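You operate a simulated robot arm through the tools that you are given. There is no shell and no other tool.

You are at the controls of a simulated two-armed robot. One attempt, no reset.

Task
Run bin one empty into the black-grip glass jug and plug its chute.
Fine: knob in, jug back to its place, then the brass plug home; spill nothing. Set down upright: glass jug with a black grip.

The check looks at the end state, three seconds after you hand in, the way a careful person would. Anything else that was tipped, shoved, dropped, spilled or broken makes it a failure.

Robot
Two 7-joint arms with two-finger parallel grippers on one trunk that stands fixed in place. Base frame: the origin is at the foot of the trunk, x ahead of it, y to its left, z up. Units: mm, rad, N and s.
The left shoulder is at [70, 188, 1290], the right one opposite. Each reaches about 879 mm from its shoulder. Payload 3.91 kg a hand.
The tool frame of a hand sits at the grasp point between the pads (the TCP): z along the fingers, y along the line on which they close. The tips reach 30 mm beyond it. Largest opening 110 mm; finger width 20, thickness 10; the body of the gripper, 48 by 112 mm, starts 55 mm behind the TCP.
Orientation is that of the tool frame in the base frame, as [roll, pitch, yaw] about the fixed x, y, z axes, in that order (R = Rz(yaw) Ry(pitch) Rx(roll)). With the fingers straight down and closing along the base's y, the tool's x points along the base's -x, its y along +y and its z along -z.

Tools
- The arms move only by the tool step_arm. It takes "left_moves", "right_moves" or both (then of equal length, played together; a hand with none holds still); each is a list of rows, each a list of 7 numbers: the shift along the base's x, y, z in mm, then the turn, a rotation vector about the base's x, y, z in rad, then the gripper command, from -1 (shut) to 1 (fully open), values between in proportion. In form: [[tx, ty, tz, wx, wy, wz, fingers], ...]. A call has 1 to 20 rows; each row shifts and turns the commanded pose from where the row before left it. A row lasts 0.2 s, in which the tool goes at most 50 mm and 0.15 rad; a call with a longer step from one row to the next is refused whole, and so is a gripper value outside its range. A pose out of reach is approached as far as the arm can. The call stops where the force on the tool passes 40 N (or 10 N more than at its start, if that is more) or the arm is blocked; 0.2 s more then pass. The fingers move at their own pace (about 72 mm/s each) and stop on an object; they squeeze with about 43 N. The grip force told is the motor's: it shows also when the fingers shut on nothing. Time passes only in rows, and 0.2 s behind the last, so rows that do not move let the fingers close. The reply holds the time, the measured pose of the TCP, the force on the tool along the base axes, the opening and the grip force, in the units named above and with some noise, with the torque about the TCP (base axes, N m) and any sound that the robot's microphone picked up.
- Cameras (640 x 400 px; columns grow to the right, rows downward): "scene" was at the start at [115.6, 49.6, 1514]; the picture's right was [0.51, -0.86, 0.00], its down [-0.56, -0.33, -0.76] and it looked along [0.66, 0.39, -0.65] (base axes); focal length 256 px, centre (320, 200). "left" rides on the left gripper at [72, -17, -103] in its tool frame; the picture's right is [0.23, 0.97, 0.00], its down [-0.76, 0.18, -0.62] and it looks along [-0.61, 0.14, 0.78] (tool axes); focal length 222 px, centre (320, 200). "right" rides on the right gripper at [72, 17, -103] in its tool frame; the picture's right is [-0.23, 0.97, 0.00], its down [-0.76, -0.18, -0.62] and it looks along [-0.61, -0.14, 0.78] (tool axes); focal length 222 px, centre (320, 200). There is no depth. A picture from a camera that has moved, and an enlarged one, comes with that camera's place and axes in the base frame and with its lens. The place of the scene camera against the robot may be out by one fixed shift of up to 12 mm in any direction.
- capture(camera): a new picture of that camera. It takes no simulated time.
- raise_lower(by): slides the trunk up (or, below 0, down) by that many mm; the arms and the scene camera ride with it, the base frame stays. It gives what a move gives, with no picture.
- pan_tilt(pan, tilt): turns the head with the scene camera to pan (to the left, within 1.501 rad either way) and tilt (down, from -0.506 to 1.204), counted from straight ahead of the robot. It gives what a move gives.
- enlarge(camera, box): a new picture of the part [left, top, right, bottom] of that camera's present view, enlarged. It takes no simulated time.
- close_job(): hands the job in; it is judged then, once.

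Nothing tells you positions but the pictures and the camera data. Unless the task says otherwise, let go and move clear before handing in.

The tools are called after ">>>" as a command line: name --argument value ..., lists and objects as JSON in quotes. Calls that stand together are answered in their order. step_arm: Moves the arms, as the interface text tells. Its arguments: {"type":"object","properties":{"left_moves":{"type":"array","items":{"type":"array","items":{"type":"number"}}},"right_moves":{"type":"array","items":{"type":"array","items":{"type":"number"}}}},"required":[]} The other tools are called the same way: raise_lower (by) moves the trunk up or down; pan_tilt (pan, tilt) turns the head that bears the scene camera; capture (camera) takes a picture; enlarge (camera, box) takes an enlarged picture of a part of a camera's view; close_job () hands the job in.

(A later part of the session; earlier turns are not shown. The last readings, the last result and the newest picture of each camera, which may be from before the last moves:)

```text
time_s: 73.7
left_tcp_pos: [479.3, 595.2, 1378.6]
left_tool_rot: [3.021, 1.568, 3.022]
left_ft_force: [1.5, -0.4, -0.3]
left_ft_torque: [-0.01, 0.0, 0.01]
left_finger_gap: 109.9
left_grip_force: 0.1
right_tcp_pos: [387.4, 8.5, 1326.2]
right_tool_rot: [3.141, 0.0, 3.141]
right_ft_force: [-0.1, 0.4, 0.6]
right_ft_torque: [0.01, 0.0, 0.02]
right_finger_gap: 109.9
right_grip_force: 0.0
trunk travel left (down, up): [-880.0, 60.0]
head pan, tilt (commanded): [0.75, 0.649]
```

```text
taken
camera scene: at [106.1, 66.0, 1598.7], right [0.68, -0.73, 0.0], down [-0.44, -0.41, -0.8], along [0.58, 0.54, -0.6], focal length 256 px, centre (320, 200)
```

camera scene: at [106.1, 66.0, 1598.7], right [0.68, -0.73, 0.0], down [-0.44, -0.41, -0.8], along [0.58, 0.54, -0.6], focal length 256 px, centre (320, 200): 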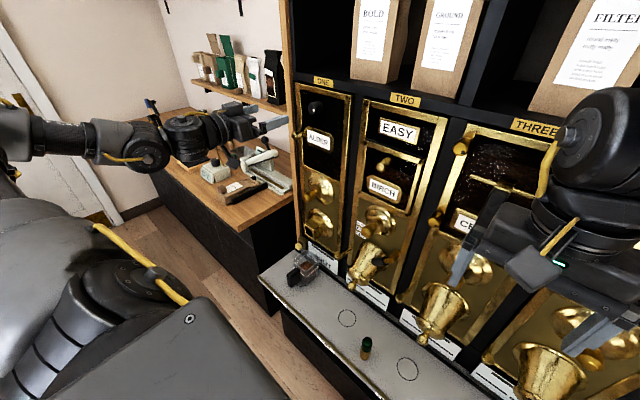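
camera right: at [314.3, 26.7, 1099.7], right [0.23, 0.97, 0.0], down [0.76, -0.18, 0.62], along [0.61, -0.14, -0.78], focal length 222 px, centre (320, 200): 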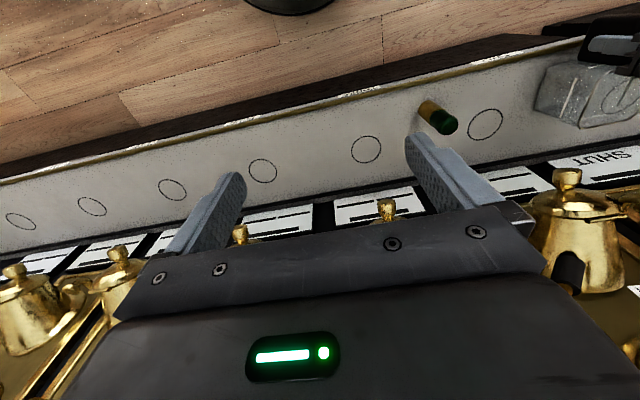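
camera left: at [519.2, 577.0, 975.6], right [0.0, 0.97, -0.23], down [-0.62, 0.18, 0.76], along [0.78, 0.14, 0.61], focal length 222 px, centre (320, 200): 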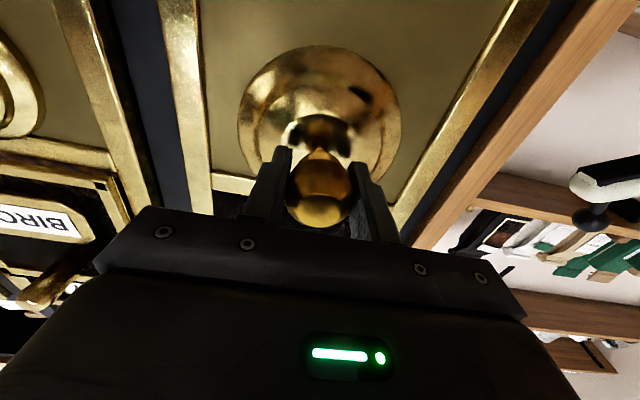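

>>> enlarge --camera "scene" --box '[290, 85, 370, 195]'

>>> enlarge --camera "scene" --box '[300, 140, 348, 180]'

>>> enlarge --camera "scene" --box '[270, 240, 334, 290]'

```text
3.64 times, centred on (330, 140) of scene
camera zoom: at [106.1, 66.0, 1598.7], right [0.68, -0.73, 0.0], down [-0.44, -0.41, -0.8], along [0.58, 0.54, -0.6], focal length 930 px, centre (284, 418)
```

zoom: 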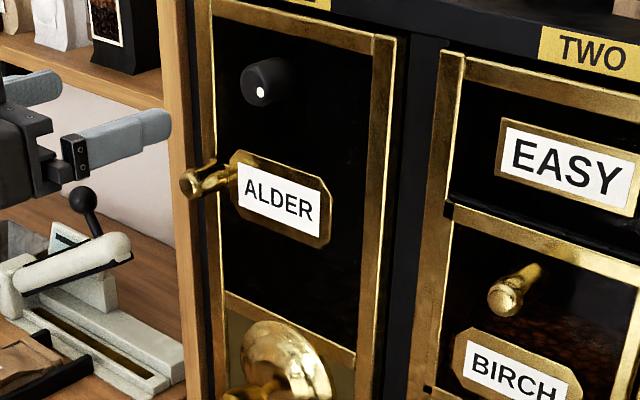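

```text
10.00 times, centred on (324, 160) of scene
camera zoom: at [106.1, 66.0, 1598.7], right [0.68, -0.73, 0.0], down [-0.44, -0.41, -0.8], along [0.58, 0.54, -0.6], focal length 2558 px, centre (280, 600)
```

zoom: 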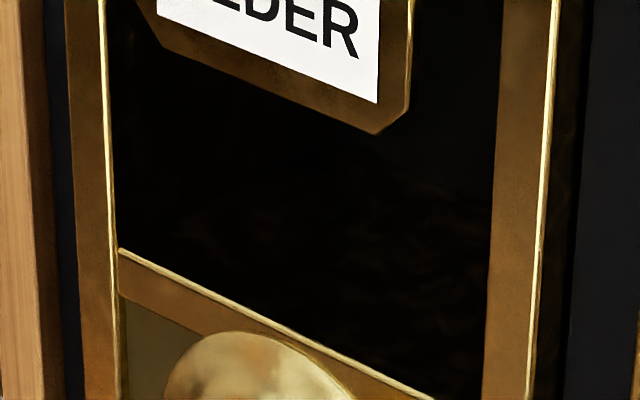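

```text
8.00 times, centred on (302, 265) of scene
camera zoom: at [106.1, 66.0, 1598.7], right [0.68, -0.73, 0.0], down [-0.44, -0.41, -0.8], along [0.58, 0.54, -0.6], focal length 2046 px, centre (464, -320)
```

zoom: 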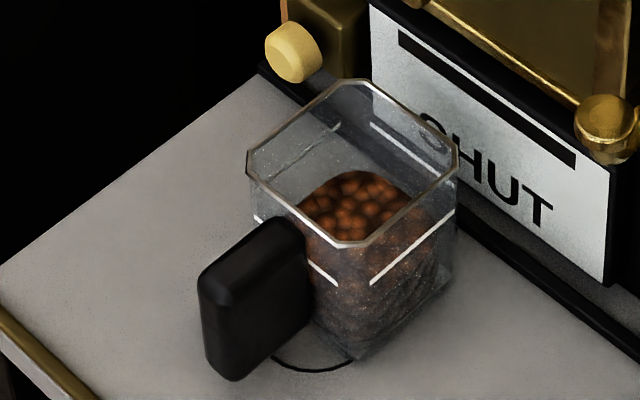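

>>> enlarge --camera "scene" --box '[316, 155, 348, 180]'

>>> enlarge --camera "scene" --box '[308, 140, 340, 165]'

>>> enlarge --camera "left" --box '[220, 0, 420, 140]'

```text
16.00 times, centred on (332, 168) of scene
camera zoom: at [106.1, 66.0, 1598.7], right [0.68, -0.73, 0.0], down [-0.44, -0.41, -0.8], along [0.58, 0.54, -0.6], focal length 4092 px, centre (128, 720)
```

zoom: 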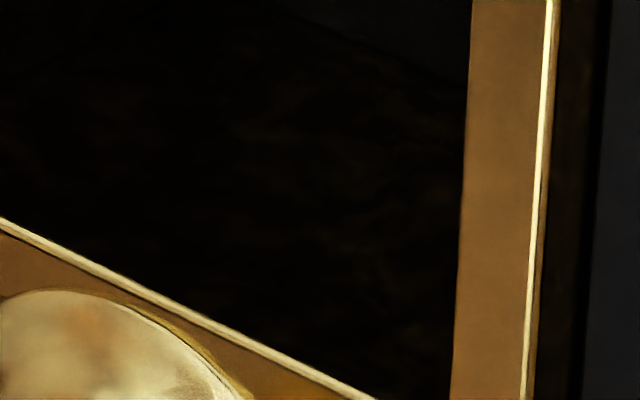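

```text
16.00 times, centred on (324, 152) of scene
camera zoom: at [106.1, 66.0, 1598.7], right [0.68, -0.73, 0.0], down [-0.44, -0.41, -0.8], along [0.58, 0.54, -0.6], focal length 4092 px, centre (256, 960)
```

zoom: 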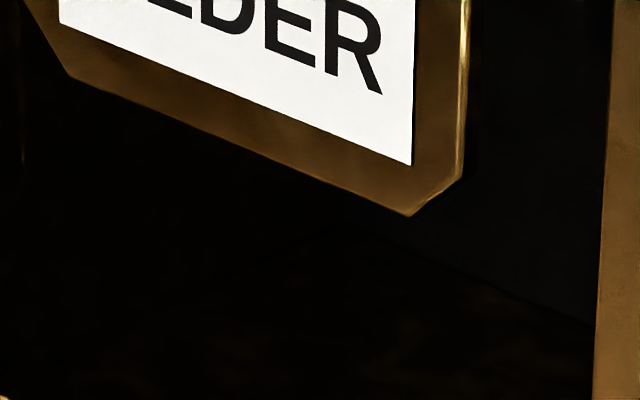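

```text
2.86 times, centred on (320, 70) of left
camera zoom: at [375.2, 578.1, 1304.8], right [0.0, 0.97, -0.23], down [-0.62, 0.18, 0.76], along [0.78, 0.14, 0.61], focal length 635 px, centre (320, 571)
```

zoom: 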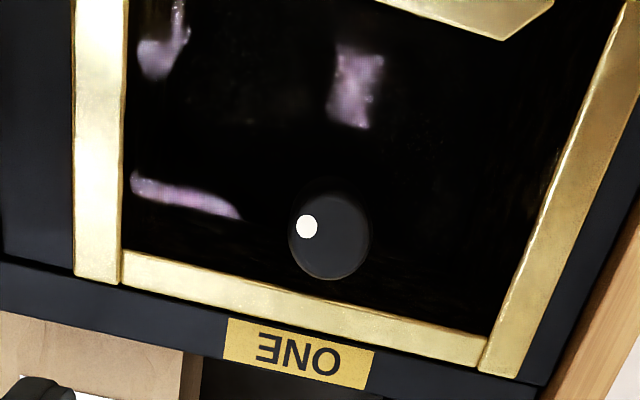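

The bin looks empty and the jug holds the beans below its rim. Lowering the trunk again to fetch the jug back to its original place.

>>> raise_lower --by -330

>>> pan_tilt --pan 0.75 --tilt 0.499

>>> step_arm --left_moves '[[-25, 0, -5, 0, 0.1428, 0, 1], [-25, 0, -10, 0, 0.1428, 0, 1], [-20, 0, -20, 0, 0.1428, 0, 1], [-10, 0, -30, 0, 0.1428, 0, 1], [0, 0, -30, 0, 0.1428, 0, 1], [0, 0, -30, 0, 0.1428, 0, 1], [0, 0, -30, 0, 0.1428, 0, 1], [0, 0, -30, 0, 0.1428, 0, 1], [0, 0, -30, 0, 0.1428, 0, 1], [0, 0, -25, 0, 0.1428, 0, 1], [0, 0, 0, 0, 0.1428, 0, 1], [0, 0, 0, 0, 0, 0, 1]]'

>>> capture --camera "left"

>>> capture --camera "scene"

```text
time_s: 76.9
left_tcp_pos: [479.5, 594.8, 1048.1]
left_tool_rot: [2.979, 1.568, 2.977]
left_ft_force: [-0.2, -0.1, -0.3]
left_ft_torque: [-0.02, 0.02, 0.03]
left_finger_gap: 109.9
left_grip_force: 0.0
right_tcp_pos: [386.6, 8.6, 996.9]
right_tool_rot: [-3.142, -0.001, -3.141]
right_ft_force: [0.7, -1.0, 0.5]
right_ft_torque: [0.0, 0.03, -0.02]
right_finger_gap: 110.0
right_grip_force: 0.0
trunk travel left (down, up): [-550.0, 390.0]
head pan, tilt (commanded): [0.75, 0.649]
```

```text
time_s: 77.6
left_tcp_pos: [479.6, 594.5, 1047.9]
left_tool_rot: [3.039, 1.569, 3.041]
left_ft_force: [0.6, 0.2, 0.5]
left_ft_torque: [-0.01, -0.03, 0.01]
left_finger_gap: 109.9
left_grip_force: 0.0
right_tcp_pos: [386.3, 9.7, 997.3]
right_tool_rot: [3.14, 0.0, 3.141]
right_ft_force: [-0.3, -0.3, 0.9]
right_ft_torque: [-0.01, 0.02, 0.01]
right_finger_gap: 110.1
right_grip_force: 0.1
trunk travel left (down, up): [-550.0, 390.0]
head pan, tilt (commanded): [0.75, 0.499]
```

```text
time_s: 80.2
left_tcp_pos: [398.5, 596.7, 808.2]
left_tool_rot: [3.142, -0.001, -3.14]
left_ft_force: [-0.2, 0.2, -0.1]
left_ft_torque: [0.0, 0.01, 0.01]
left_finger_gap: 110.1
left_grip_force: 0.0
right_tcp_pos: [386.1, 9.2, 997.7]
right_tool_rot: [3.141, 0.002, 3.141]
right_ft_force: [0.5, -0.4, 0.0]
right_ft_torque: [0.0, -0.03, 0.0]
right_finger_gap: 110.0
right_grip_force: 0.1
trunk travel left (down, up): [-550.0, 390.0]
head pan, tilt (commanded): [0.75, 0.499]
```

```text
taken
camera left: at [325.1, 578.8, 910.8], right [-0.23, 0.97, 0.0], down [0.76, 0.18, 0.62], along [0.61, 0.14, -0.78], focal length 222 px, centre (320, 200)
```

left: 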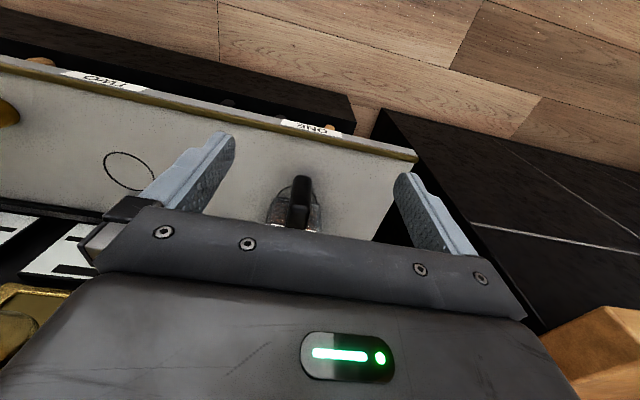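

```text
taken
camera scene: at [108.2, 69.7, 1282.0], right [0.68, -0.73, 0.0], down [-0.35, -0.33, -0.88], along [0.64, 0.6, -0.48], focal length 256 px, centre (320, 200)
```

scene: 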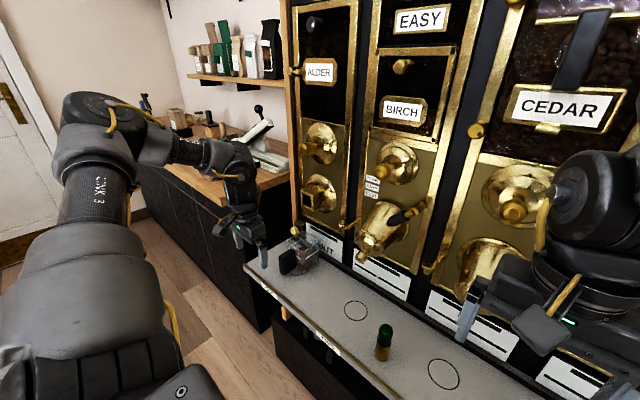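

>>> step_arm --left_moves '[[20, -1, -20, 0, 0, 0, 1], [20, -1, -30, 0, 0, 0, 1], [5, 0, -35, 0, 0, 0, 1], [0, 0, -31, 0, 0, 0, 1], [0, 0, 0, 0, 0, 0, 1], [20, 0, 0, 0, 0, 0, 1], [25, 0, 0, 0, 0, 0, 1], [20, 0, 0, 0, 0, 0, 1], [15, 0, 0, 0, 0, 0, 1], [0, 0, 0, 0, 0, 0, 1]]'

>>> capture --camera "left"

>>> enlarge --camera "scene" --box '[240, 170, 368, 290]'

```text
time_s: 82.4
left_tcp_pos: [514.5, 593.1, 694.5]
left_tool_rot: [-3.141, -0.001, -3.141]
left_ft_force: [-0.2, 1.1, -0.1]
left_ft_torque: [-0.02, -0.01, 0.01]
left_finger_gap: 110.2
left_grip_force: 0.0
left hand out of reach, approached as far as the arm can: row 9
right_tcp_pos: [386.2, 8.9, 997.4]
right_tool_rot: [3.141, 0.0, -3.14]
right_ft_force: [0.9, 0.3, -0.7]
right_ft_torque: [0.04, 0.0, -0.01]
right_finger_gap: 110.0
right_grip_force: 0.0
trunk travel left (down, up): [-550.0, 390.0]
head pan, tilt (commanded): [0.75, 0.499]
```

```text
taken
camera left: at [441.7, 576.3, 797.1], right [-0.23, 0.97, 0.0], down [0.76, 0.18, 0.62], along [0.61, 0.14, -0.78], focal length 222 px, centre (320, 200)
```

left: 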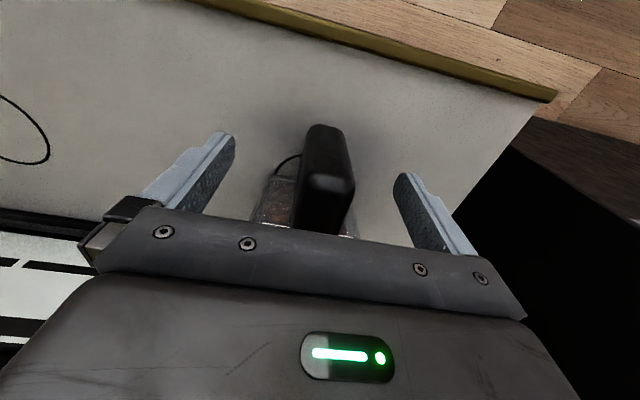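

```text
3.33 times, centred on (304, 230) of scene
camera zoom: at [109.3, 68.6, 1282.0], right [0.68, -0.73, 0.0], down [-0.35, -0.33, -0.88], along [0.64, 0.6, -0.48], focal length 853 px, centre (373, 100)
```

zoom: 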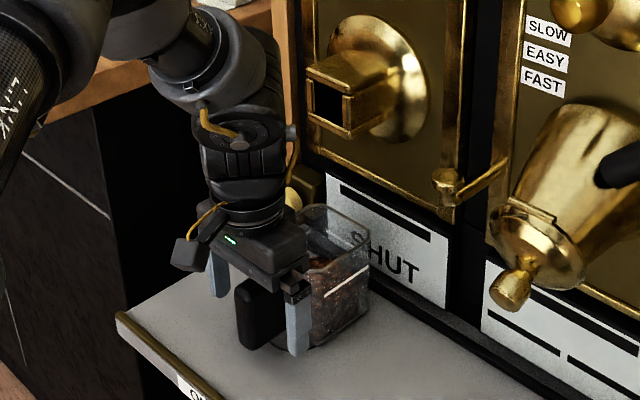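

The arm stopped about 9 mm short of my target. I'll check whether it settles closer.

>>> step_arm --left_moves '[[0, 0, 0, 0, 0, 0, 1], [0, 0, -2, 0, 0, 0, 1], [0, 0, 0, 0, 0, 0, 1]]'

```text
time_s: 83.2
left_tcp_pos: [514.9, 594.6, 692.5]
left_tool_rot: [-3.141, -0.001, 3.141]
left_ft_force: [-0.5, -0.4, 0.5]
left_ft_torque: [-0.01, -0.02, -0.01]
left_finger_gap: 110.0
left_grip_force: 0.1
right_tcp_pos: [386.6, 9.2, 997.2]
right_tool_rot: [-3.141, -0.001, -3.141]
right_ft_force: [0.4, -0.3, 0.5]
right_ft_torque: [-0.03, 0.01, 0.04]
right_finger_gap: 110.2
right_grip_force: 0.0
trunk travel left (down, up): [-550.0, 390.0]
head pan, tilt (commanded): [0.75, 0.499]
```

>>> step_arm --left_moves '[[4, 0, 0, 0, 0, 0, 1], [4, 0, 0, 0, 0, 0, 1], [0, 0, 0, 0, 0, 0, 1]]'

```text
time_s: 84.0
left_tcp_pos: [518.6, 593.8, 694.6]
left_tool_rot: [-3.141, -0.002, -3.141]
left_ft_force: [-0.5, -0.2, 0.9]
left_ft_torque: [-0.01, 0.01, -0.03]
left_finger_gap: 110.1
left_grip_force: 0.1
left hand out of reach, approached as far as the arm can: row 2
right_tcp_pos: [386.4, 8.9, 996.4]
right_tool_rot: [3.141, 0.001, 3.141]
right_ft_force: [-0.5, 0.2, 0.2]
right_ft_torque: [0.01, 0.02, 0.02]
right_finger_gap: 109.8
right_grip_force: 0.1
trunk travel left (down, up): [-550.0, 390.0]
head pan, tilt (commanded): [0.75, 0.499]
```

Close enough: the pads lie on the handle about 8 mm ahead of its centre. Closing and holding for a firm grip.

>>> step_arm --left_moves '[[0, 0, 0, 0, 0, 0, 0.2], [0, 0, 0, 0, 0, 0, -0.3], [0, 0, 0, 0, 0, 0, -0.45], [0, 0, 0, 0, 0, 0, -0.6], [0, 0, 0, 0, 0, 0, -1], [0, 0, 0, 0, 0, 0, -1], [0, 0, 0, 0, 0, 0, -1], [0, 0, 0, 0, 0, 0, -1]]'

>>> step_arm --left_moves '[[0, 0, 1.5, 0, 0, 0, -1], [0, 0, 1.5, 0, 0, 0, -1], [0, 0, 0, 0, 0, 0, -1], [0, 0, 0, 0, 0, 0, -1]]'

```text
time_s: 85.8
left_tcp_pos: [517.3, 593.8, 694.1]
left_tool_rot: [-3.141, -0.002, -3.142]
left_ft_force: [0.3, 0.9, 0.2]
left_ft_torque: [0.09, -0.09, 0.13]
left_finger_gap: 27.8
left_grip_force: 43.6
right_tcp_pos: [387.4, 9.5, 996.5]
right_tool_rot: [3.142, -0.001, -3.14]
right_ft_force: [0.5, 0.3, -1.7]
right_ft_torque: [0.02, -0.02, 0.01]
right_finger_gap: 110.2
right_grip_force: 0.1
trunk travel left (down, up): [-550.0, 390.0]
head pan, tilt (commanded): [0.75, 0.499]
```

```text
time_s: 86.8
left_tcp_pos: [518.3, 593.8, 697.2]
left_tool_rot: [-3.14, -0.001, 3.141]
left_ft_force: [0.5, -0.8, -2.8]
left_ft_torque: [0.01, 0.23, 0.0]
left_finger_gap: 27.7
left_grip_force: 43.1
right_tcp_pos: [387.5, 9.5, 998.3]
right_tool_rot: [3.141, -0.001, 3.14]
right_ft_force: [-0.3, 0.3, 0.2]
right_ft_torque: [-0.02, -0.01, 0.02]
right_finger_gap: 110.1
right_grip_force: 0.1
trunk travel left (down, up): [-550.0, 390.0]
head pan, tilt (commanded): [0.75, 0.499]
```

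>>> step_arm --left_moves '[[0, 0, 1.5, 0, 0, 0, -1], [0, 0, 1.5, 0, 0, 0, -1], [0, 0, 1.5, 0, 0, 0, -1], [0, 0, 0, 0, 0, 0, -1], [0, 0, 0, 0, 0, 0, -1]]'

>>> enlarge --camera "scene" --box '[262, 220, 342, 290]'

```text
time_s: 88.0
left_tcp_pos: [518.3, 592.4, 702.9]
left_tool_rot: [-3.14, -0.002, 3.142]
left_ft_force: [1.3, 0.0, -4.4]
left_ft_torque: [0.02, 0.25, 0.0]
left_finger_gap: 27.8
left_grip_force: 43.2
right_tcp_pos: [386.6, 9.1, 998.0]
right_tool_rot: [3.141, 0.002, -3.141]
right_ft_force: [0.6, -0.1, 0.0]
right_ft_torque: [0.02, 0.01, -0.02]
right_finger_gap: 109.8
right_grip_force: 0.1
trunk travel left (down, up): [-550.0, 390.0]
head pan, tilt (commanded): [0.75, 0.499]
```

```text
5.71 times, centred on (302, 255) of scene
camera zoom: at [109.6, 69.2, 1281.9], right [0.68, -0.73, 0.0], down [-0.35, -0.33, -0.88], along [0.64, 0.6, -0.48], focal length 1462 px, centre (423, -114)
```

zoom: 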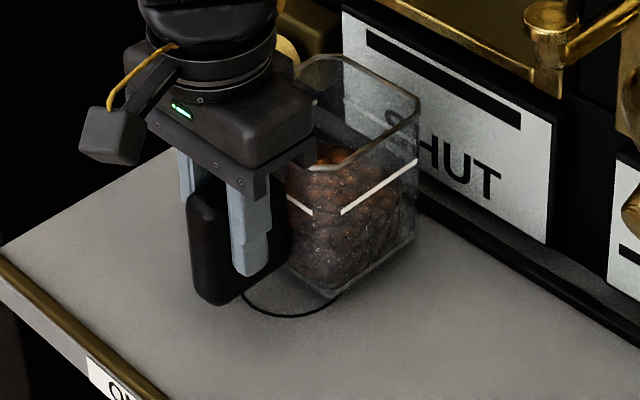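

The jug hangs level. Carrying it smoothly back toward its original place.

>>> step_arm --left_moves '[[-3, -4, 0, 0, 0, 0, -1], [-6, -9, 0, 0, 0, 0, -1], [-8, -12, 0, 0, 0, 0, -1], [-9, -14, 0, 0, 0, 0, -1], [-9, -14, 0, 0, 0, 0, -1], [-9, -14, 0, 0, 0, 0, -1], [-9, -14, 0, 0, 0, 0, -1], [-9, -14, 0, 0, 0, 0, -1], [-9, -13, 0, 0, 0, 0, -1], [-8, -12, 0, 0, 0, 0, -1], [-6, -8, 0, 0, 0, 0, -1], [-2.8, -3.6, 0, 0, 0, 0, -1], [0, 0, 0, 0, 0, 0, -1], [0, 0, 0, 0, 0, 0, -1]]'

>>> enlarge --camera "scene" --box '[268, 255, 348, 305]'

>>> enlarge --camera "scene" --box '[264, 270, 328, 330]'

```text
time_s: 91.0
left_tcp_pos: [429.7, 462.8, 703.6]
left_tool_rot: [-3.141, -0.002, -3.141]
left_ft_force: [-0.3, 0.3, -2.9]
left_ft_torque: [0.03, 0.3, -0.02]
left_finger_gap: 28.0
left_grip_force: 43.0
right_tcp_pos: [386.7, 9.3, 996.6]
right_tool_rot: [3.141, 0.002, 3.141]
right_ft_force: [0.4, -0.2, 0.1]
right_ft_torque: [-0.02, -0.01, 0.02]
right_finger_gap: 110.0
right_grip_force: 0.0
trunk travel left (down, up): [-550.0, 390.0]
head pan, tilt (commanded): [0.75, 0.499]
```

```text
8.00 times, centred on (308, 280) of scene
camera zoom: at [109.5, 69.1, 1282.0], right [0.68, -0.73, 0.0], down [-0.35, -0.33, -0.88], along [0.64, 0.6, -0.48], focal length 2046 px, centre (416, -440)
```

zoom: 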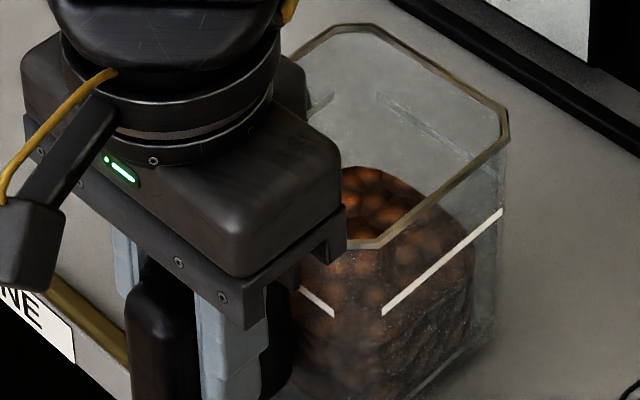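

```text
6.67 times, centred on (296, 300) of scene
camera zoom: at [109.5, 69.1, 1282.0], right [0.68, -0.73, 0.0], down [-0.35, -0.33, -0.88], along [0.64, 0.6, -0.48], focal length 1705 px, centre (480, -467)
```

zoom: 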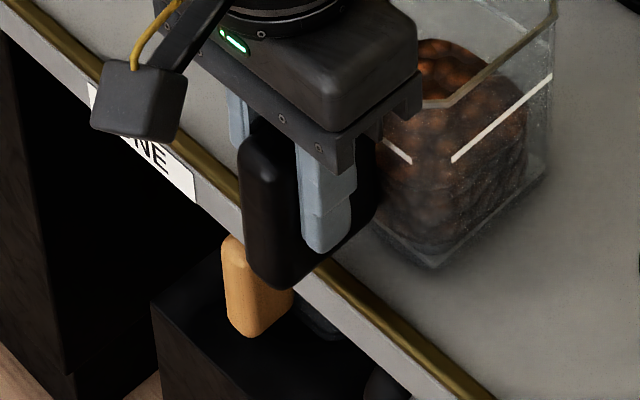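

The position matches the original picture within about a millimetre (allowing for the lift). Lowering gently to contact.

>>> step_arm --left_moves '[[0, 0, -2, 0, 0, 0, -1], [0, 0, -2, 0, 0, 0, -1], [0, 0, -1.5, 0, 0, 0, -1], [0, 0, 0, 0, 0, 0, -1], [0, 0, 0, 0, 0, 0, -1]]'

>>> step_arm --left_moves '[[0, 0, -1, 0, 0, 0, -1], [0, 0, 0, 0, 0, 0, -1]]'

>>> step_arm --left_moves '[[0, 0, -1, 0, 0, 0, -1], [0, 0, 0, 0, 0, 0, -1]]'

```text
time_s: 92.2
left_tcp_pos: [430.0, 462.1, 697.0]
left_tool_rot: [-3.141, -0.001, 3.141]
left_ft_force: [-0.5, 0.6, -4.1]
left_ft_torque: [0.01, 0.22, -0.02]
left_finger_gap: 27.8
left_grip_force: 43.1
right_tcp_pos: [387.0, 9.3, 997.4]
right_tool_rot: [-3.14, 0.0, -3.141]
right_ft_force: [0.1, -0.4, 0.7]
right_ft_torque: [0.03, -0.01, 0.02]
right_finger_gap: 110.0
right_grip_force: 0.1
trunk travel left (down, up): [-550.0, 390.0]
head pan, tilt (commanded): [0.75, 0.499]
```

```text
time_s: 92.8
left_tcp_pos: [429.8, 462.4, 696.5]
left_tool_rot: [-3.141, -0.002, -3.141]
left_ft_force: [0.0, -0.6, -3.7]
left_ft_torque: [-0.02, 0.27, 0.02]
left_finger_gap: 27.8
left_grip_force: 43.2
right_tcp_pos: [386.9, 9.3, 996.9]
right_tool_rot: [3.141, 0.0, 3.142]
right_ft_force: [0.0, -0.7, 0.0]
right_ft_torque: [0.02, 0.01, 0.0]
right_finger_gap: 109.9
right_grip_force: 0.0
trunk travel left (down, up): [-550.0, 390.0]
head pan, tilt (commanded): [0.75, 0.499]
```

```text
time_s: 93.4
left_tcp_pos: [429.5, 461.2, 694.9]
left_tool_rot: [3.141, -0.003, 3.141]
left_ft_force: [0.1, 0.9, -3.9]
left_ft_torque: [0.02, 0.26, 0.0]
left_finger_gap: 27.9
left_grip_force: 42.6
right_tcp_pos: [387.0, 9.1, 997.1]
right_tool_rot: [-3.141, 0.0, -3.141]
right_ft_force: [0.2, 0.1, 1.1]
right_ft_torque: [0.01, -0.02, 0.01]
right_finger_gap: 109.6
right_grip_force: 0.1
trunk travel left (down, up): [-550.0, 390.0]
head pan, tilt (commanded): [0.75, 0.499]
```

>>> step_arm --left_moves '[[0, 0, -1, 0, 0, 0, -1], [0, 0, 0, 0, 0, 0, -1]]'

>>> step_arm --left_moves '[[0, 0, -1, 0, 0, 0, -1], [0, 0, 0, 0, 0, 0, -1]]'

```text
time_s: 94.0
left_tcp_pos: [429.7, 462.9, 695.0]
left_tool_rot: [3.142, 0.0, 3.139]
left_ft_force: [0.2, 2.3, 4.8]
left_ft_torque: [0.0, -0.03, 0.06]
left_finger_gap: 27.9
left_grip_force: 43.2
right_tcp_pos: [386.4, 8.5, 996.9]
right_tool_rot: [3.141, 0.0, -3.14]
right_ft_force: [0.4, 0.1, 0.1]
right_ft_torque: [0.07, 0.02, 0.0]
right_finger_gap: 110.1
right_grip_force: 0.0
trunk travel left (down, up): [-550.0, 390.0]
head pan, tilt (commanded): [0.75, 0.499]
```

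```text
time_s: 94.6
left_tcp_pos: [429.9, 461.9, 695.3]
left_tool_rot: [-3.141, 0.003, 3.141]
left_ft_force: [-1.3, 4.7, 15.1]
left_ft_torque: [-0.23, -0.39, 0.16]
left_finger_gap: 27.9
left_grip_force: 42.8
right_tcp_pos: [385.4, 8.0, 997.9]
right_tool_rot: [3.141, 0.001, -3.14]
right_ft_force: [0.1, 0.2, 0.4]
right_ft_torque: [-0.01, -0.01, -0.02]
right_finger_gap: 109.8
right_grip_force: 0.1
trunk travel left (down, up): [-550.0, 390.0]
head pan, tilt (commanded): [0.75, 0.499]
```

The jug is on the shelf. Comparing with the original picture before releasing.

>>> enlarge --camera "scene" --box '[268, 255, 348, 305]'

>>> enlarge --camera "scene" --box '[264, 270, 328, 330]'

```text
8.00 times, centred on (308, 280) of scene
camera zoom: at [107.6, 67.9, 1282.4], right [0.68, -0.73, 0.0], down [-0.35, -0.33, -0.88], along [0.64, 0.6, -0.48], focal length 2046 px, centre (416, -440)
```

zoom: 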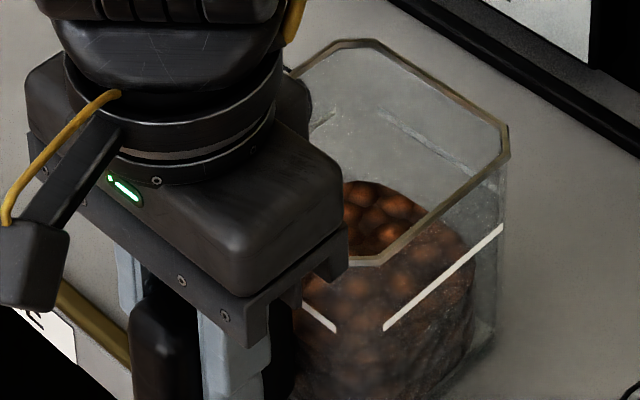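

```text
6.67 times, centred on (296, 300) of scene
camera zoom: at [107.6, 67.9, 1282.4], right [0.68, -0.73, 0.0], down [-0.35, -0.33, -0.88], along [0.64, 0.6, -0.48], focal length 1705 px, centre (480, -467)
```

zoom: 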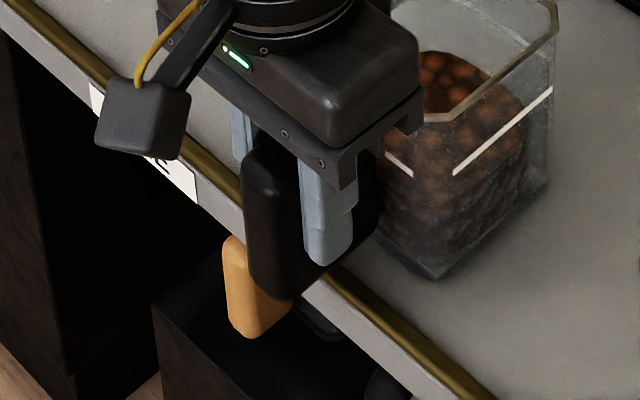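

Within about 1.5 mm of the original. Relaxing, releasing, and backing away.

>>> step_arm --left_moves '[[0, 0, 1, 0, 0, 0, -1], [0, 0, 0, 0, 0, 0, -1], [0, 0, 0, 0, 0, 0, -0.4], [0, 0, 0, 0, 0, 0, 0], [0, 0, 0, 0, 0, 0, 0.5], [0, 0, 0, 0, 0, 0, 1], [0, 0, 0, 0, 0, 0, 1], [-30, 0, 0, 0, 0, 0, 1], [-40, 0, 0, 0, 0, 0, 1], [-20, 0, 20, 0, 0, 0, 1], [0, 0, 45, 0, 0, 0, 1], [0, 0, 45, 0, 0, 0, 1], [0, 0, 45, 0, 0, 0, 1], [0, 0, 0, 0, 0, 0, 1]]'

>>> enlarge --camera "scene" --box '[268, 255, 348, 305]'

>>> capture --camera "left"

>>> capture --camera "scene"

```text
time_s: 97.6
left_tcp_pos: [340.6, 463.4, 845.5]
left_tool_rot: [3.141, -0.004, 3.14]
left_ft_force: [0.8, -0.2, -1.3]
left_ft_torque: [0.02, 0.0, -0.03]
left_finger_gap: 110.0
left_grip_force: 0.0
right_tcp_pos: [387.8, 9.3, 998.0]
right_tool_rot: [-3.14, 0.001, 3.141]
right_ft_force: [0.0, -0.4, 0.4]
right_ft_torque: [-0.01, -0.02, -0.01]
right_finger_gap: 110.1
right_grip_force: 0.0
trunk travel left (down, up): [-550.0, 390.0]
head pan, tilt (commanded): [0.75, 0.499]
```

```text
8.00 times, centred on (308, 280) of scene
camera zoom: at [109.8, 69.5, 1281.9], right [0.68, -0.73, 0.0], down [-0.35, -0.33, -0.88], along [0.64, 0.6, -0.48], focal length 2046 px, centre (416, -440)
```

zoom: 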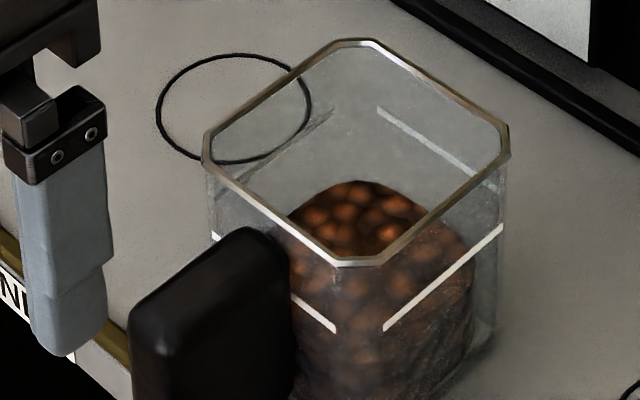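

```text
taken
camera left: at [268.3, 446.2, 948.9], right [-0.23, 0.97, 0.0], down [0.76, 0.18, 0.62], along [0.6, 0.14, -0.78], focal length 222 px, centre (320, 200)
```

left: 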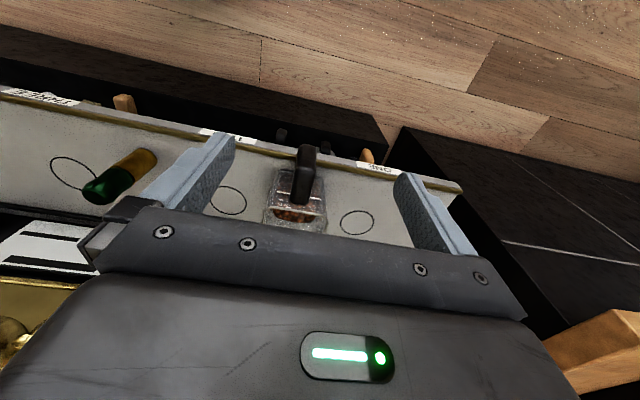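

```text
taken
camera scene: at [109.8, 69.5, 1281.9], right [0.68, -0.73, 0.0], down [-0.35, -0.33, -0.88], along [0.64, 0.6, -0.48], focal length 256 px, centre (320, 200)
```

scene: 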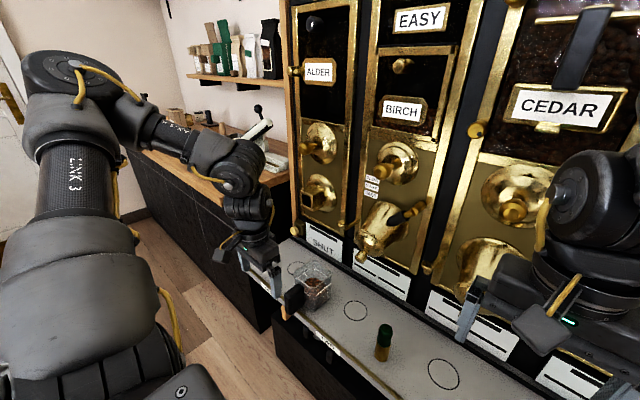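

The jug is back, upright, within ~2.5 mm of where it started. Next the plug: I'll move the right hand aside and bring the left hand near the plug for a close look.

>>> step_arm --left_moves '[[10, -30, 5, 0, 0, 0, 1], [10, -35, 0, 0, 0, 0, 1], [10, -35, 0, 0, 0, 0, 1], [10, -35, 0, 0, 0, 0, 1], [10, -35, 0, 0, 0, 0, 1], [10, -35, 0, 0, 0, 0, 1], [10, -30, 0, 0, 0, 0, 1], [0, -18, 0, 0, 0, 0, 1], [0, 0, 0, 0, 0, 0, 1]]' --right_moves '[[0, -20, 0, 0, 0, 0, 1], [0, -20, 0, 0, 0, 0, 1], [0, -20, 0, 0, 0, 0, 1], [0, -20, 0, 0, 0, 0, 1], [0, -20, 0, 0, 0, 0, 1], [0, 0, 0, 0, 0, 0, 1], [0, 0, 0, 0, 0, 0, 1], [0, 0, 0, 0, 0, 0, 1], [0, 0, 0, 0, 0, 0, 1]]'

>>> capture --camera "left"

>>> capture --camera "scene"

```text
time_s: 99.6
left_tcp_pos: [455.6, 262.2, 855.3]
left_tool_rot: [3.141, -0.005, 3.136]
left_ft_force: [-0.3, 0.0, 0.3]
left_ft_torque: [0.01, 0.0, 0.0]
left_finger_gap: 110.0
left_grip_force: 0.2
left hand out of reach, approached as far as the arm can: row 5, 6, 7, 8
right_tcp_pos: [386.5, -90.7, 996.8]
right_tool_rot: [3.141, 0.0, -3.14]
right_ft_force: [0.0, 0.1, -0.8]
right_ft_torque: [-0.02, -0.01, 0.02]
right_finger_gap: 109.9
right_grip_force: 0.0
trunk travel left (down, up): [-550.0, 390.0]
head pan, tilt (commanded): [0.75, 0.499]
```

```text
taken
camera left: at [381.9, 244.7, 958.1], right [-0.22, 0.97, 0.0], down [0.76, 0.18, 0.62], along [0.6, 0.14, -0.78], focal length 222 px, centre (320, 200)
```

left: 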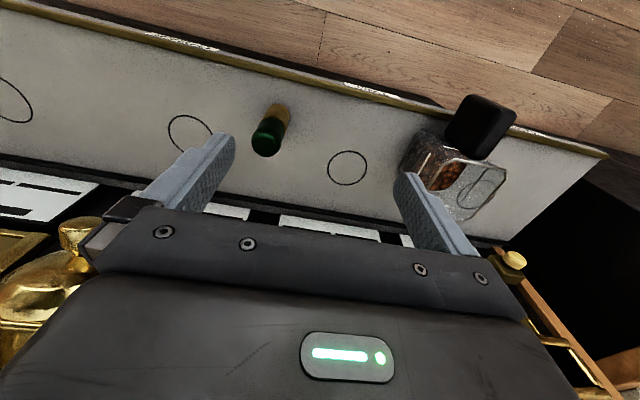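

```text
taken
camera scene: at [109.0, 68.4, 1282.1], right [0.68, -0.73, 0.0], down [-0.35, -0.33, -0.88], along [0.64, 0.6, -0.48], focal length 256 px, centre (320, 200)
```

scene: 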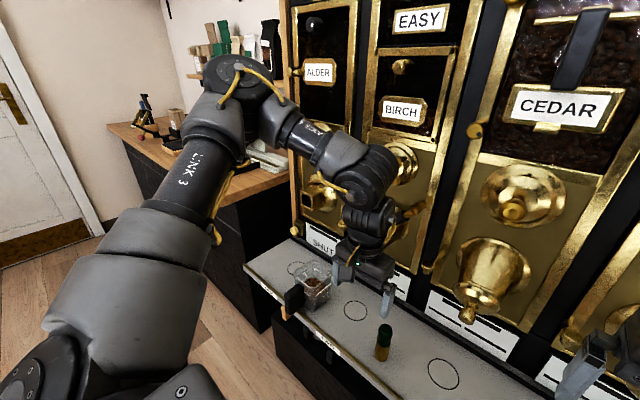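

The left arm reports a limit near y≈262 with this hand yaw. I'll try turning the hand clockwise about the vertical, which suits reaching across.

>>> step_arm --left_moves '[[0, 0, 0, 0, 0, -0.14, 1], [0, 0, 0, 0, 0, -0.14, 1], [0, 0, 0, 0, 0, -0.14, 1], [0, 0, 0, 0, 0, -0.14, 1], [0, 0, 0, 0, 0, 0, 1]]'

```text
time_s: 100.8
left_tcp_pos: [455.6, 261.3, 855.0]
left_tool_rot: [-3.141, -0.002, 2.581]
left_ft_force: [0.5, -0.4, 0.0]
left_ft_torque: [-0.01, 0.02, 0.0]
left_finger_gap: 110.0
left_grip_force: 0.0
right_tcp_pos: [387.1, -90.9, 996.9]
right_tool_rot: [-3.142, 0.0, 3.141]
right_ft_force: [0.6, -0.3, 0.6]
right_ft_torque: [0.0, -0.03, 0.03]
right_finger_gap: 110.1
right_grip_force: 0.0
trunk travel left (down, up): [-550.0, 390.0]
head pan, tilt (commanded): [0.75, 0.499]
```

>>> step_arm --left_moves '[[12, -12, 0, 0, 0, 0, 1], [12, -14, 0, 0, 0, 0, 1], [12, -14, 0, 0, 0, 0, 1], [0, 0, 0, 0, 0, 0, 1]]'

>>> capture --camera "left"

>>> capture --camera "scene"

```text
time_s: 101.8
left_tcp_pos: [485.4, 234.9, 857.8]
left_tool_rot: [-3.139, 0.0, 2.581]
left_ft_force: [0.7, -1.3, -0.2]
left_ft_torque: [-0.02, -0.01, -0.03]
left_finger_gap: 109.9
left_grip_force: 0.1
left hand out of reach, approached as far as the arm can: row 3
right_tcp_pos: [387.9, -91.5, 996.0]
right_tool_rot: [-3.141, 0.0, -3.141]
right_ft_force: [-0.3, 0.1, -0.4]
right_ft_torque: [0.01, 0.04, 0.02]
right_finger_gap: 110.1
right_grip_force: 0.0
trunk travel left (down, up): [-550.0, 390.0]
head pan, tilt (commanded): [0.75, 0.499]
```

```text
taken
camera left: at [413.7, 257.7, 959.2], right [0.32, 0.95, 0.0], down [0.74, -0.25, 0.62], along [0.59, -0.2, -0.78], focal length 222 px, centre (320, 200)
```

left: 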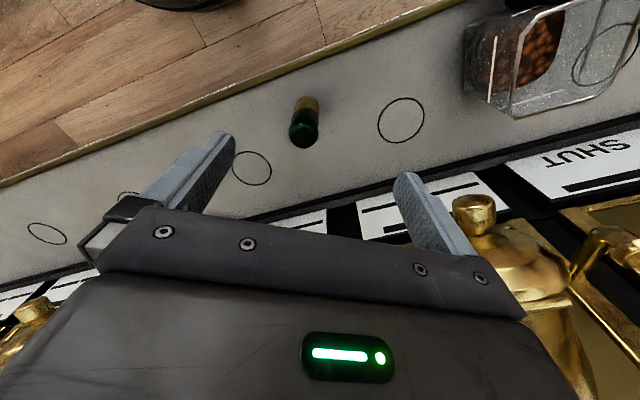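

```text
taken
camera scene: at [109.3, 68.5, 1282.0], right [0.68, -0.73, 0.0], down [-0.35, -0.33, -0.88], along [0.64, 0.6, -0.48], focal length 256 px, centre (320, 200)
```

scene: 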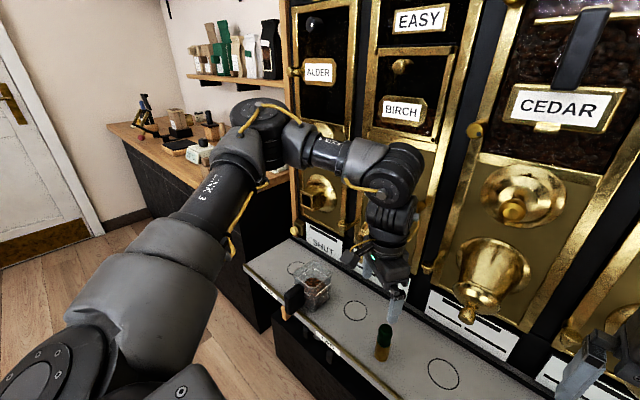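

A joint limit again; the arm is folded because the shoulder is low and close. Raising the trunk 150 mm will give it more room to reach down.

>>> raise_lower --by 150

>>> step_arm --left_moves '[[0, 0, -35, 0, 0, 0, 1], [0, 0, -40, 0, 0, 0, 1], [0, 0, -40, 0, 0, 0, 1], [0, 0, -35, 0, 0, 0, 1], [5, -5, 0, 0, 0, 0, 1], [5, -8, 0, 0, 0, 0, 1], [5, -8, 0, 0, 0, 0, 1], [0, 0, 0, 0, 0, 0, 1]]'

>>> capture --camera "left"

```text
time_s: 103.6
left_tcp_pos: [485.2, 233.6, 1006.4]
left_tool_rot: [-3.14, -0.001, 2.582]
left_ft_force: [-0.3, -1.3, 0.5]
left_ft_torque: [0.01, 0.0, 0.02]
left_finger_gap: 109.9
left_grip_force: 0.1
right_tcp_pos: [387.2, -89.9, 1147.3]
right_tool_rot: [-3.141, 0.0, -3.14]
right_ft_force: [0.0, 0.2, -0.2]
right_ft_torque: [0.01, 0.01, 0.0]
right_finger_gap: 110.2
right_grip_force: 0.1
trunk travel left (down, up): [-700.0, 240.0]
head pan, tilt (commanded): [0.75, 0.499]
```

```text
time_s: 105.4
left_tcp_pos: [469.7, 275.8, 901.6]
left_tool_rot: [-3.138, 0.002, 2.583]
left_ft_force: [0.5, 0.2, -0.5]
left_ft_torque: [0.01, 0.01, 0.02]
left_finger_gap: 110.1
left_grip_force: 0.0
left hand out of reach, approached as far as the arm can: row 1, 2, 3, 4, 5, 6, 7
right_tcp_pos: [387.5, -90.6, 1146.4]
right_tool_rot: [-3.141, -0.001, -3.141]
right_ft_force: [0.6, -0.3, -0.3]
right_ft_torque: [0.0, -0.04, -0.02]
right_finger_gap: 110.0
right_grip_force: 0.1
trunk travel left (down, up): [-700.0, 240.0]
head pan, tilt (commanded): [0.75, 0.499]
```

```text
taken
camera left: at [398.6, 300.3, 1004.5], right [0.33, 0.95, 0.0], down [0.74, -0.25, 0.62], along [0.59, -0.2, -0.78], focal length 222 px, centre (320, 200)
```

left: 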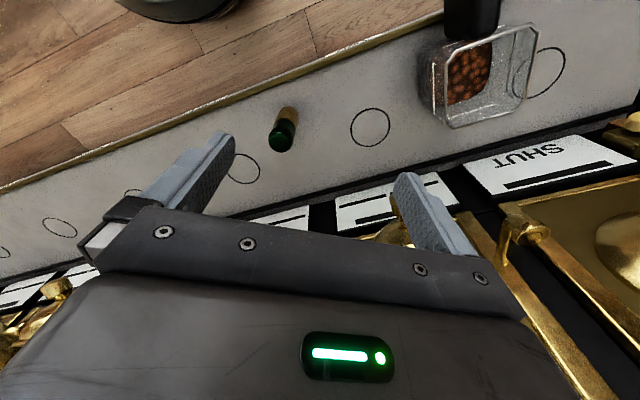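

The limit persists, so I'll test whether more yaw frees the motion, moving in small probes.

>>> step_arm --left_moves '[[0, 0, 0, 0, 0, -0.14, 1], [0, 0, 0, 0, 0, -0.14, 1], [0, 0, 0, 0, 0, -0.14, 1], [0, -10, 0, 0, 0, 0, 1], [0, -10, 0, 0, 0, 0, 1], [0, 0, 0, 0, 0, 0, 1]]'

>>> capture --camera "scene"

```text
time_s: 106.8
left_tcp_pos: [465.5, 267.0, 911.5]
left_tool_rot: [-3.138, 0.002, 2.16]
left_ft_force: [-0.9, -0.2, 0.3]
left_ft_torque: [0.0, -0.04, 0.0]
left_finger_gap: 109.9
left_grip_force: 0.1
left hand out of reach, approached as far as the arm can: row 4, 5
right_tcp_pos: [387.3, -89.7, 1146.5]
right_tool_rot: [3.141, 0.001, 3.141]
right_ft_force: [0.3, -0.4, 1.2]
right_ft_torque: [0.01, 0.02, -0.01]
right_finger_gap: 110.0
right_grip_force: 0.0
trunk travel left (down, up): [-700.0, 240.0]
head pan, tilt (commanded): [0.75, 0.499]
```

```text
taken
camera scene: at [109.3, 68.7, 1432.0], right [0.68, -0.73, 0.0], down [-0.35, -0.33, -0.88], along [0.64, 0.6, -0.48], focal length 256 px, centre (320, 200)
```

scene: 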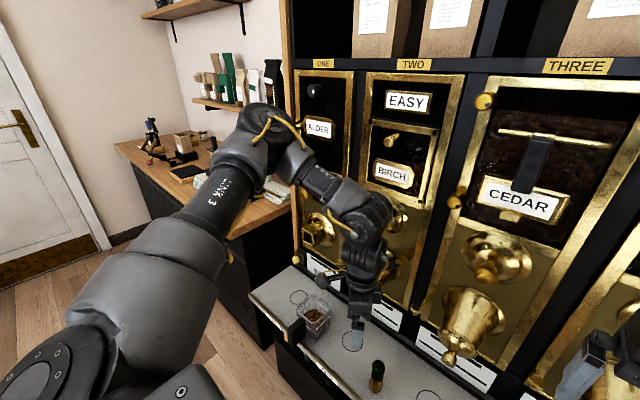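

The limit seems to be in how far right the wrist can go, so I'll tilt the hand so the fingers lean right-forward while the wrist stays left. Tilting 0.6 rad in place.

>>> step_arm --left_moves '[[0, 10, 0, -0.1245, -0.0836, 0, 1], [0, 5, 0, -0.1245, -0.0836, 0, 1], [0, 0, 0, -0.1245, -0.0836, 0, 1], [0, 0, 0, -0.1245, -0.0836, 0, 1], [0, 0, 0, 0, 0, 0, 1]]'

>>> capture --camera "left"

>>> capture --camera "scene"

```text
time_s: 108.0
left_tcp_pos: [466.3, 281.8, 910.0]
left_tool_rot: [3.14, 0.598, 2.161]
left_ft_force: [0.4, -0.3, -0.3]
left_ft_torque: [0.03, -0.03, 0.01]
left_finger_gap: 109.8
left_grip_force: 0.1
right_tcp_pos: [387.1, -91.6, 1146.7]
right_tool_rot: [3.14, -0.001, 3.141]
right_ft_force: [-0.3, -0.5, 0.2]
right_ft_torque: [0.0, 0.0, 0.0]
right_finger_gap: 110.2
right_grip_force: 0.1
trunk travel left (down, up): [-700.0, 240.0]
head pan, tilt (commanded): [0.75, 0.499]
```

```text
taken
camera left: at [385.3, 370.2, 954.4], right [0.71, 0.7, -0.13], down [0.3, -0.13, 0.94], along [0.64, -0.7, -0.3], focal length 222 px, centre (320, 200)
```

left: 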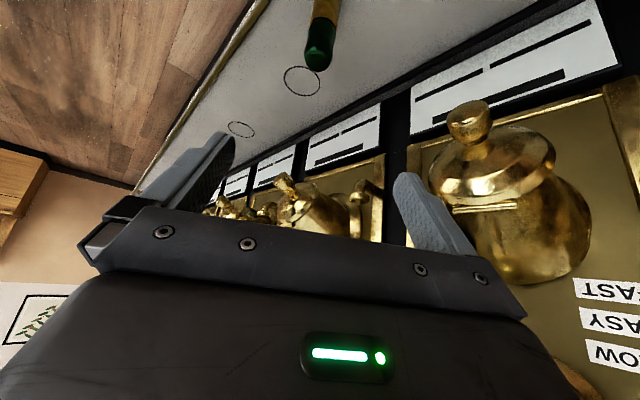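

```text
taken
camera scene: at [109.8, 67.4, 1432.0], right [0.68, -0.73, 0.0], down [-0.35, -0.33, -0.88], along [0.64, 0.6, -0.48], focal length 256 px, centre (320, 200)
```

scene: 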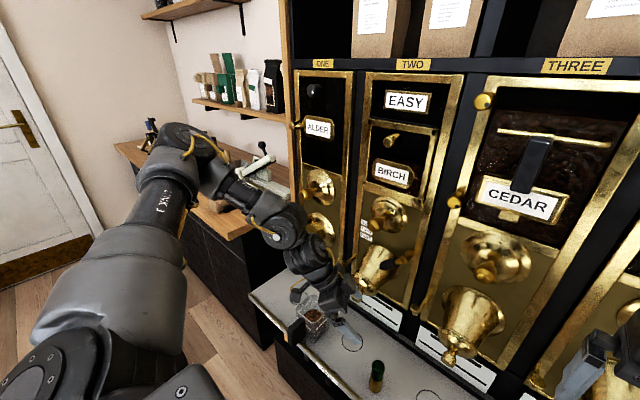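

That worked without a limit. I'll zoom on the plug from here to fix its position.

>>> enlarge --camera "left" --box '[272, 0, 368, 80]'

>>> enlarge --camera "scene" --box '[336, 340, 416, 400]'

```text
5.00 times, centred on (320, 40) of left
camera zoom: at [385.3, 370.2, 954.4], right [0.71, 0.7, -0.13], down [0.3, -0.13, 0.94], along [0.64, -0.7, -0.3], focal length 1111 px, centre (320, 1000)
```

zoom: 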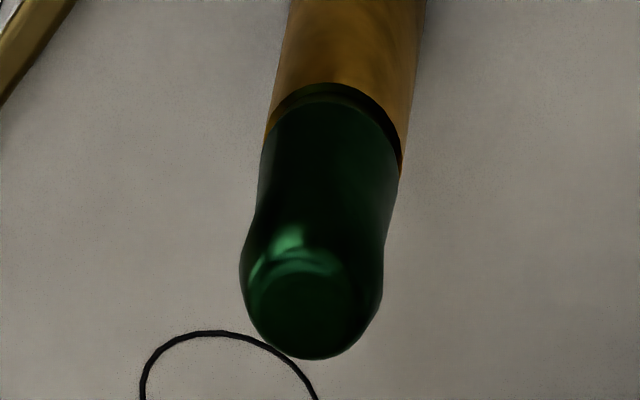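

```text
6.67 times, centred on (376, 370) of scene
camera zoom: at [109.8, 67.4, 1432.0], right [0.68, -0.73, 0.0], down [-0.35, -0.33, -0.88], along [0.64, 0.6, -0.48], focal length 1705 px, centre (-53, -933)
```

zoom: 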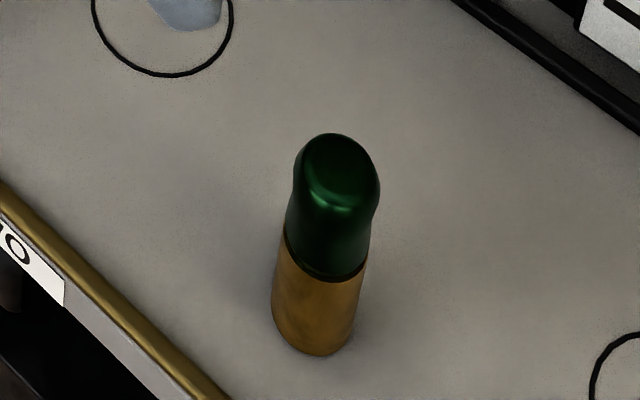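

The plug axis is at about (504, 206). Moving to hover ~75 mm above its top.

>>> step_arm --left_moves '[[9, -18, -20, 0, 0, 0, 1], [9, -18, -30, 0, 0, 0, 1], [10, -20, -35, 0, 0, 0, 1], [10, -20, -35, 0, 0, 0, 1], [0, 0, 0, 0, 0, 0, 1]]'

>>> capture --camera "left"

>>> capture --camera "scene"

```text
time_s: 109.2
left_tcp_pos: [489.4, 237.7, 858.5]
left_tool_rot: [3.141, 0.6, 2.162]
left_ft_force: [0.2, 0.3, 0.0]
left_ft_torque: [0.03, 0.01, 0.04]
left_finger_gap: 110.0
left_grip_force: 0.1
left hand out of reach, approached as far as the arm can: row 3, 4
right_tcp_pos: [388.3, -92.0, 1147.1]
right_tool_rot: [3.14, 0.0, 3.141]
right_ft_force: [-0.2, -0.1, 0.9]
right_ft_torque: [0.02, -0.01, -0.03]
right_finger_gap: 109.8
right_grip_force: 0.1
trunk travel left (down, up): [-700.0, 240.0]
head pan, tilt (commanded): [0.75, 0.499]
```

```text
taken
camera left: at [408.8, 326.0, 902.3], right [0.7, 0.7, -0.13], down [0.3, -0.13, 0.94], along [0.64, -0.7, -0.3], focal length 222 px, centre (320, 200)
```

left: 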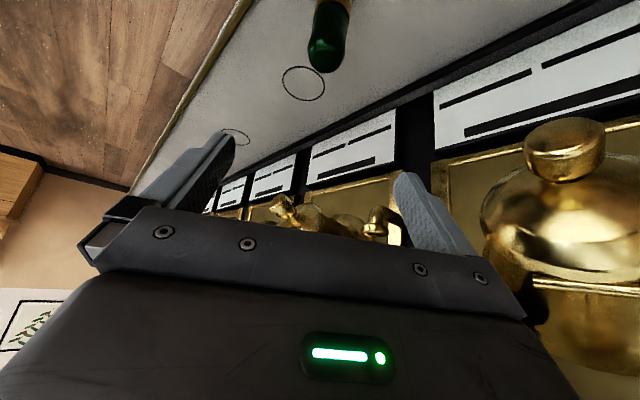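

```text
taken
camera scene: at [110.0, 66.7, 1432.0], right [0.68, -0.73, 0.0], down [-0.35, -0.33, -0.88], along [0.64, 0.6, -0.48], focal length 256 px, centre (320, 200)
```

scene: 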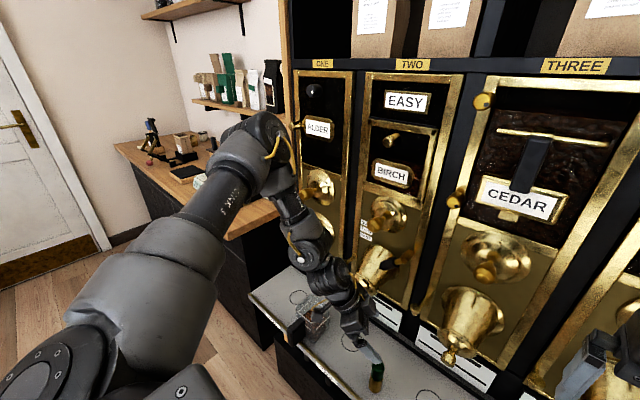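

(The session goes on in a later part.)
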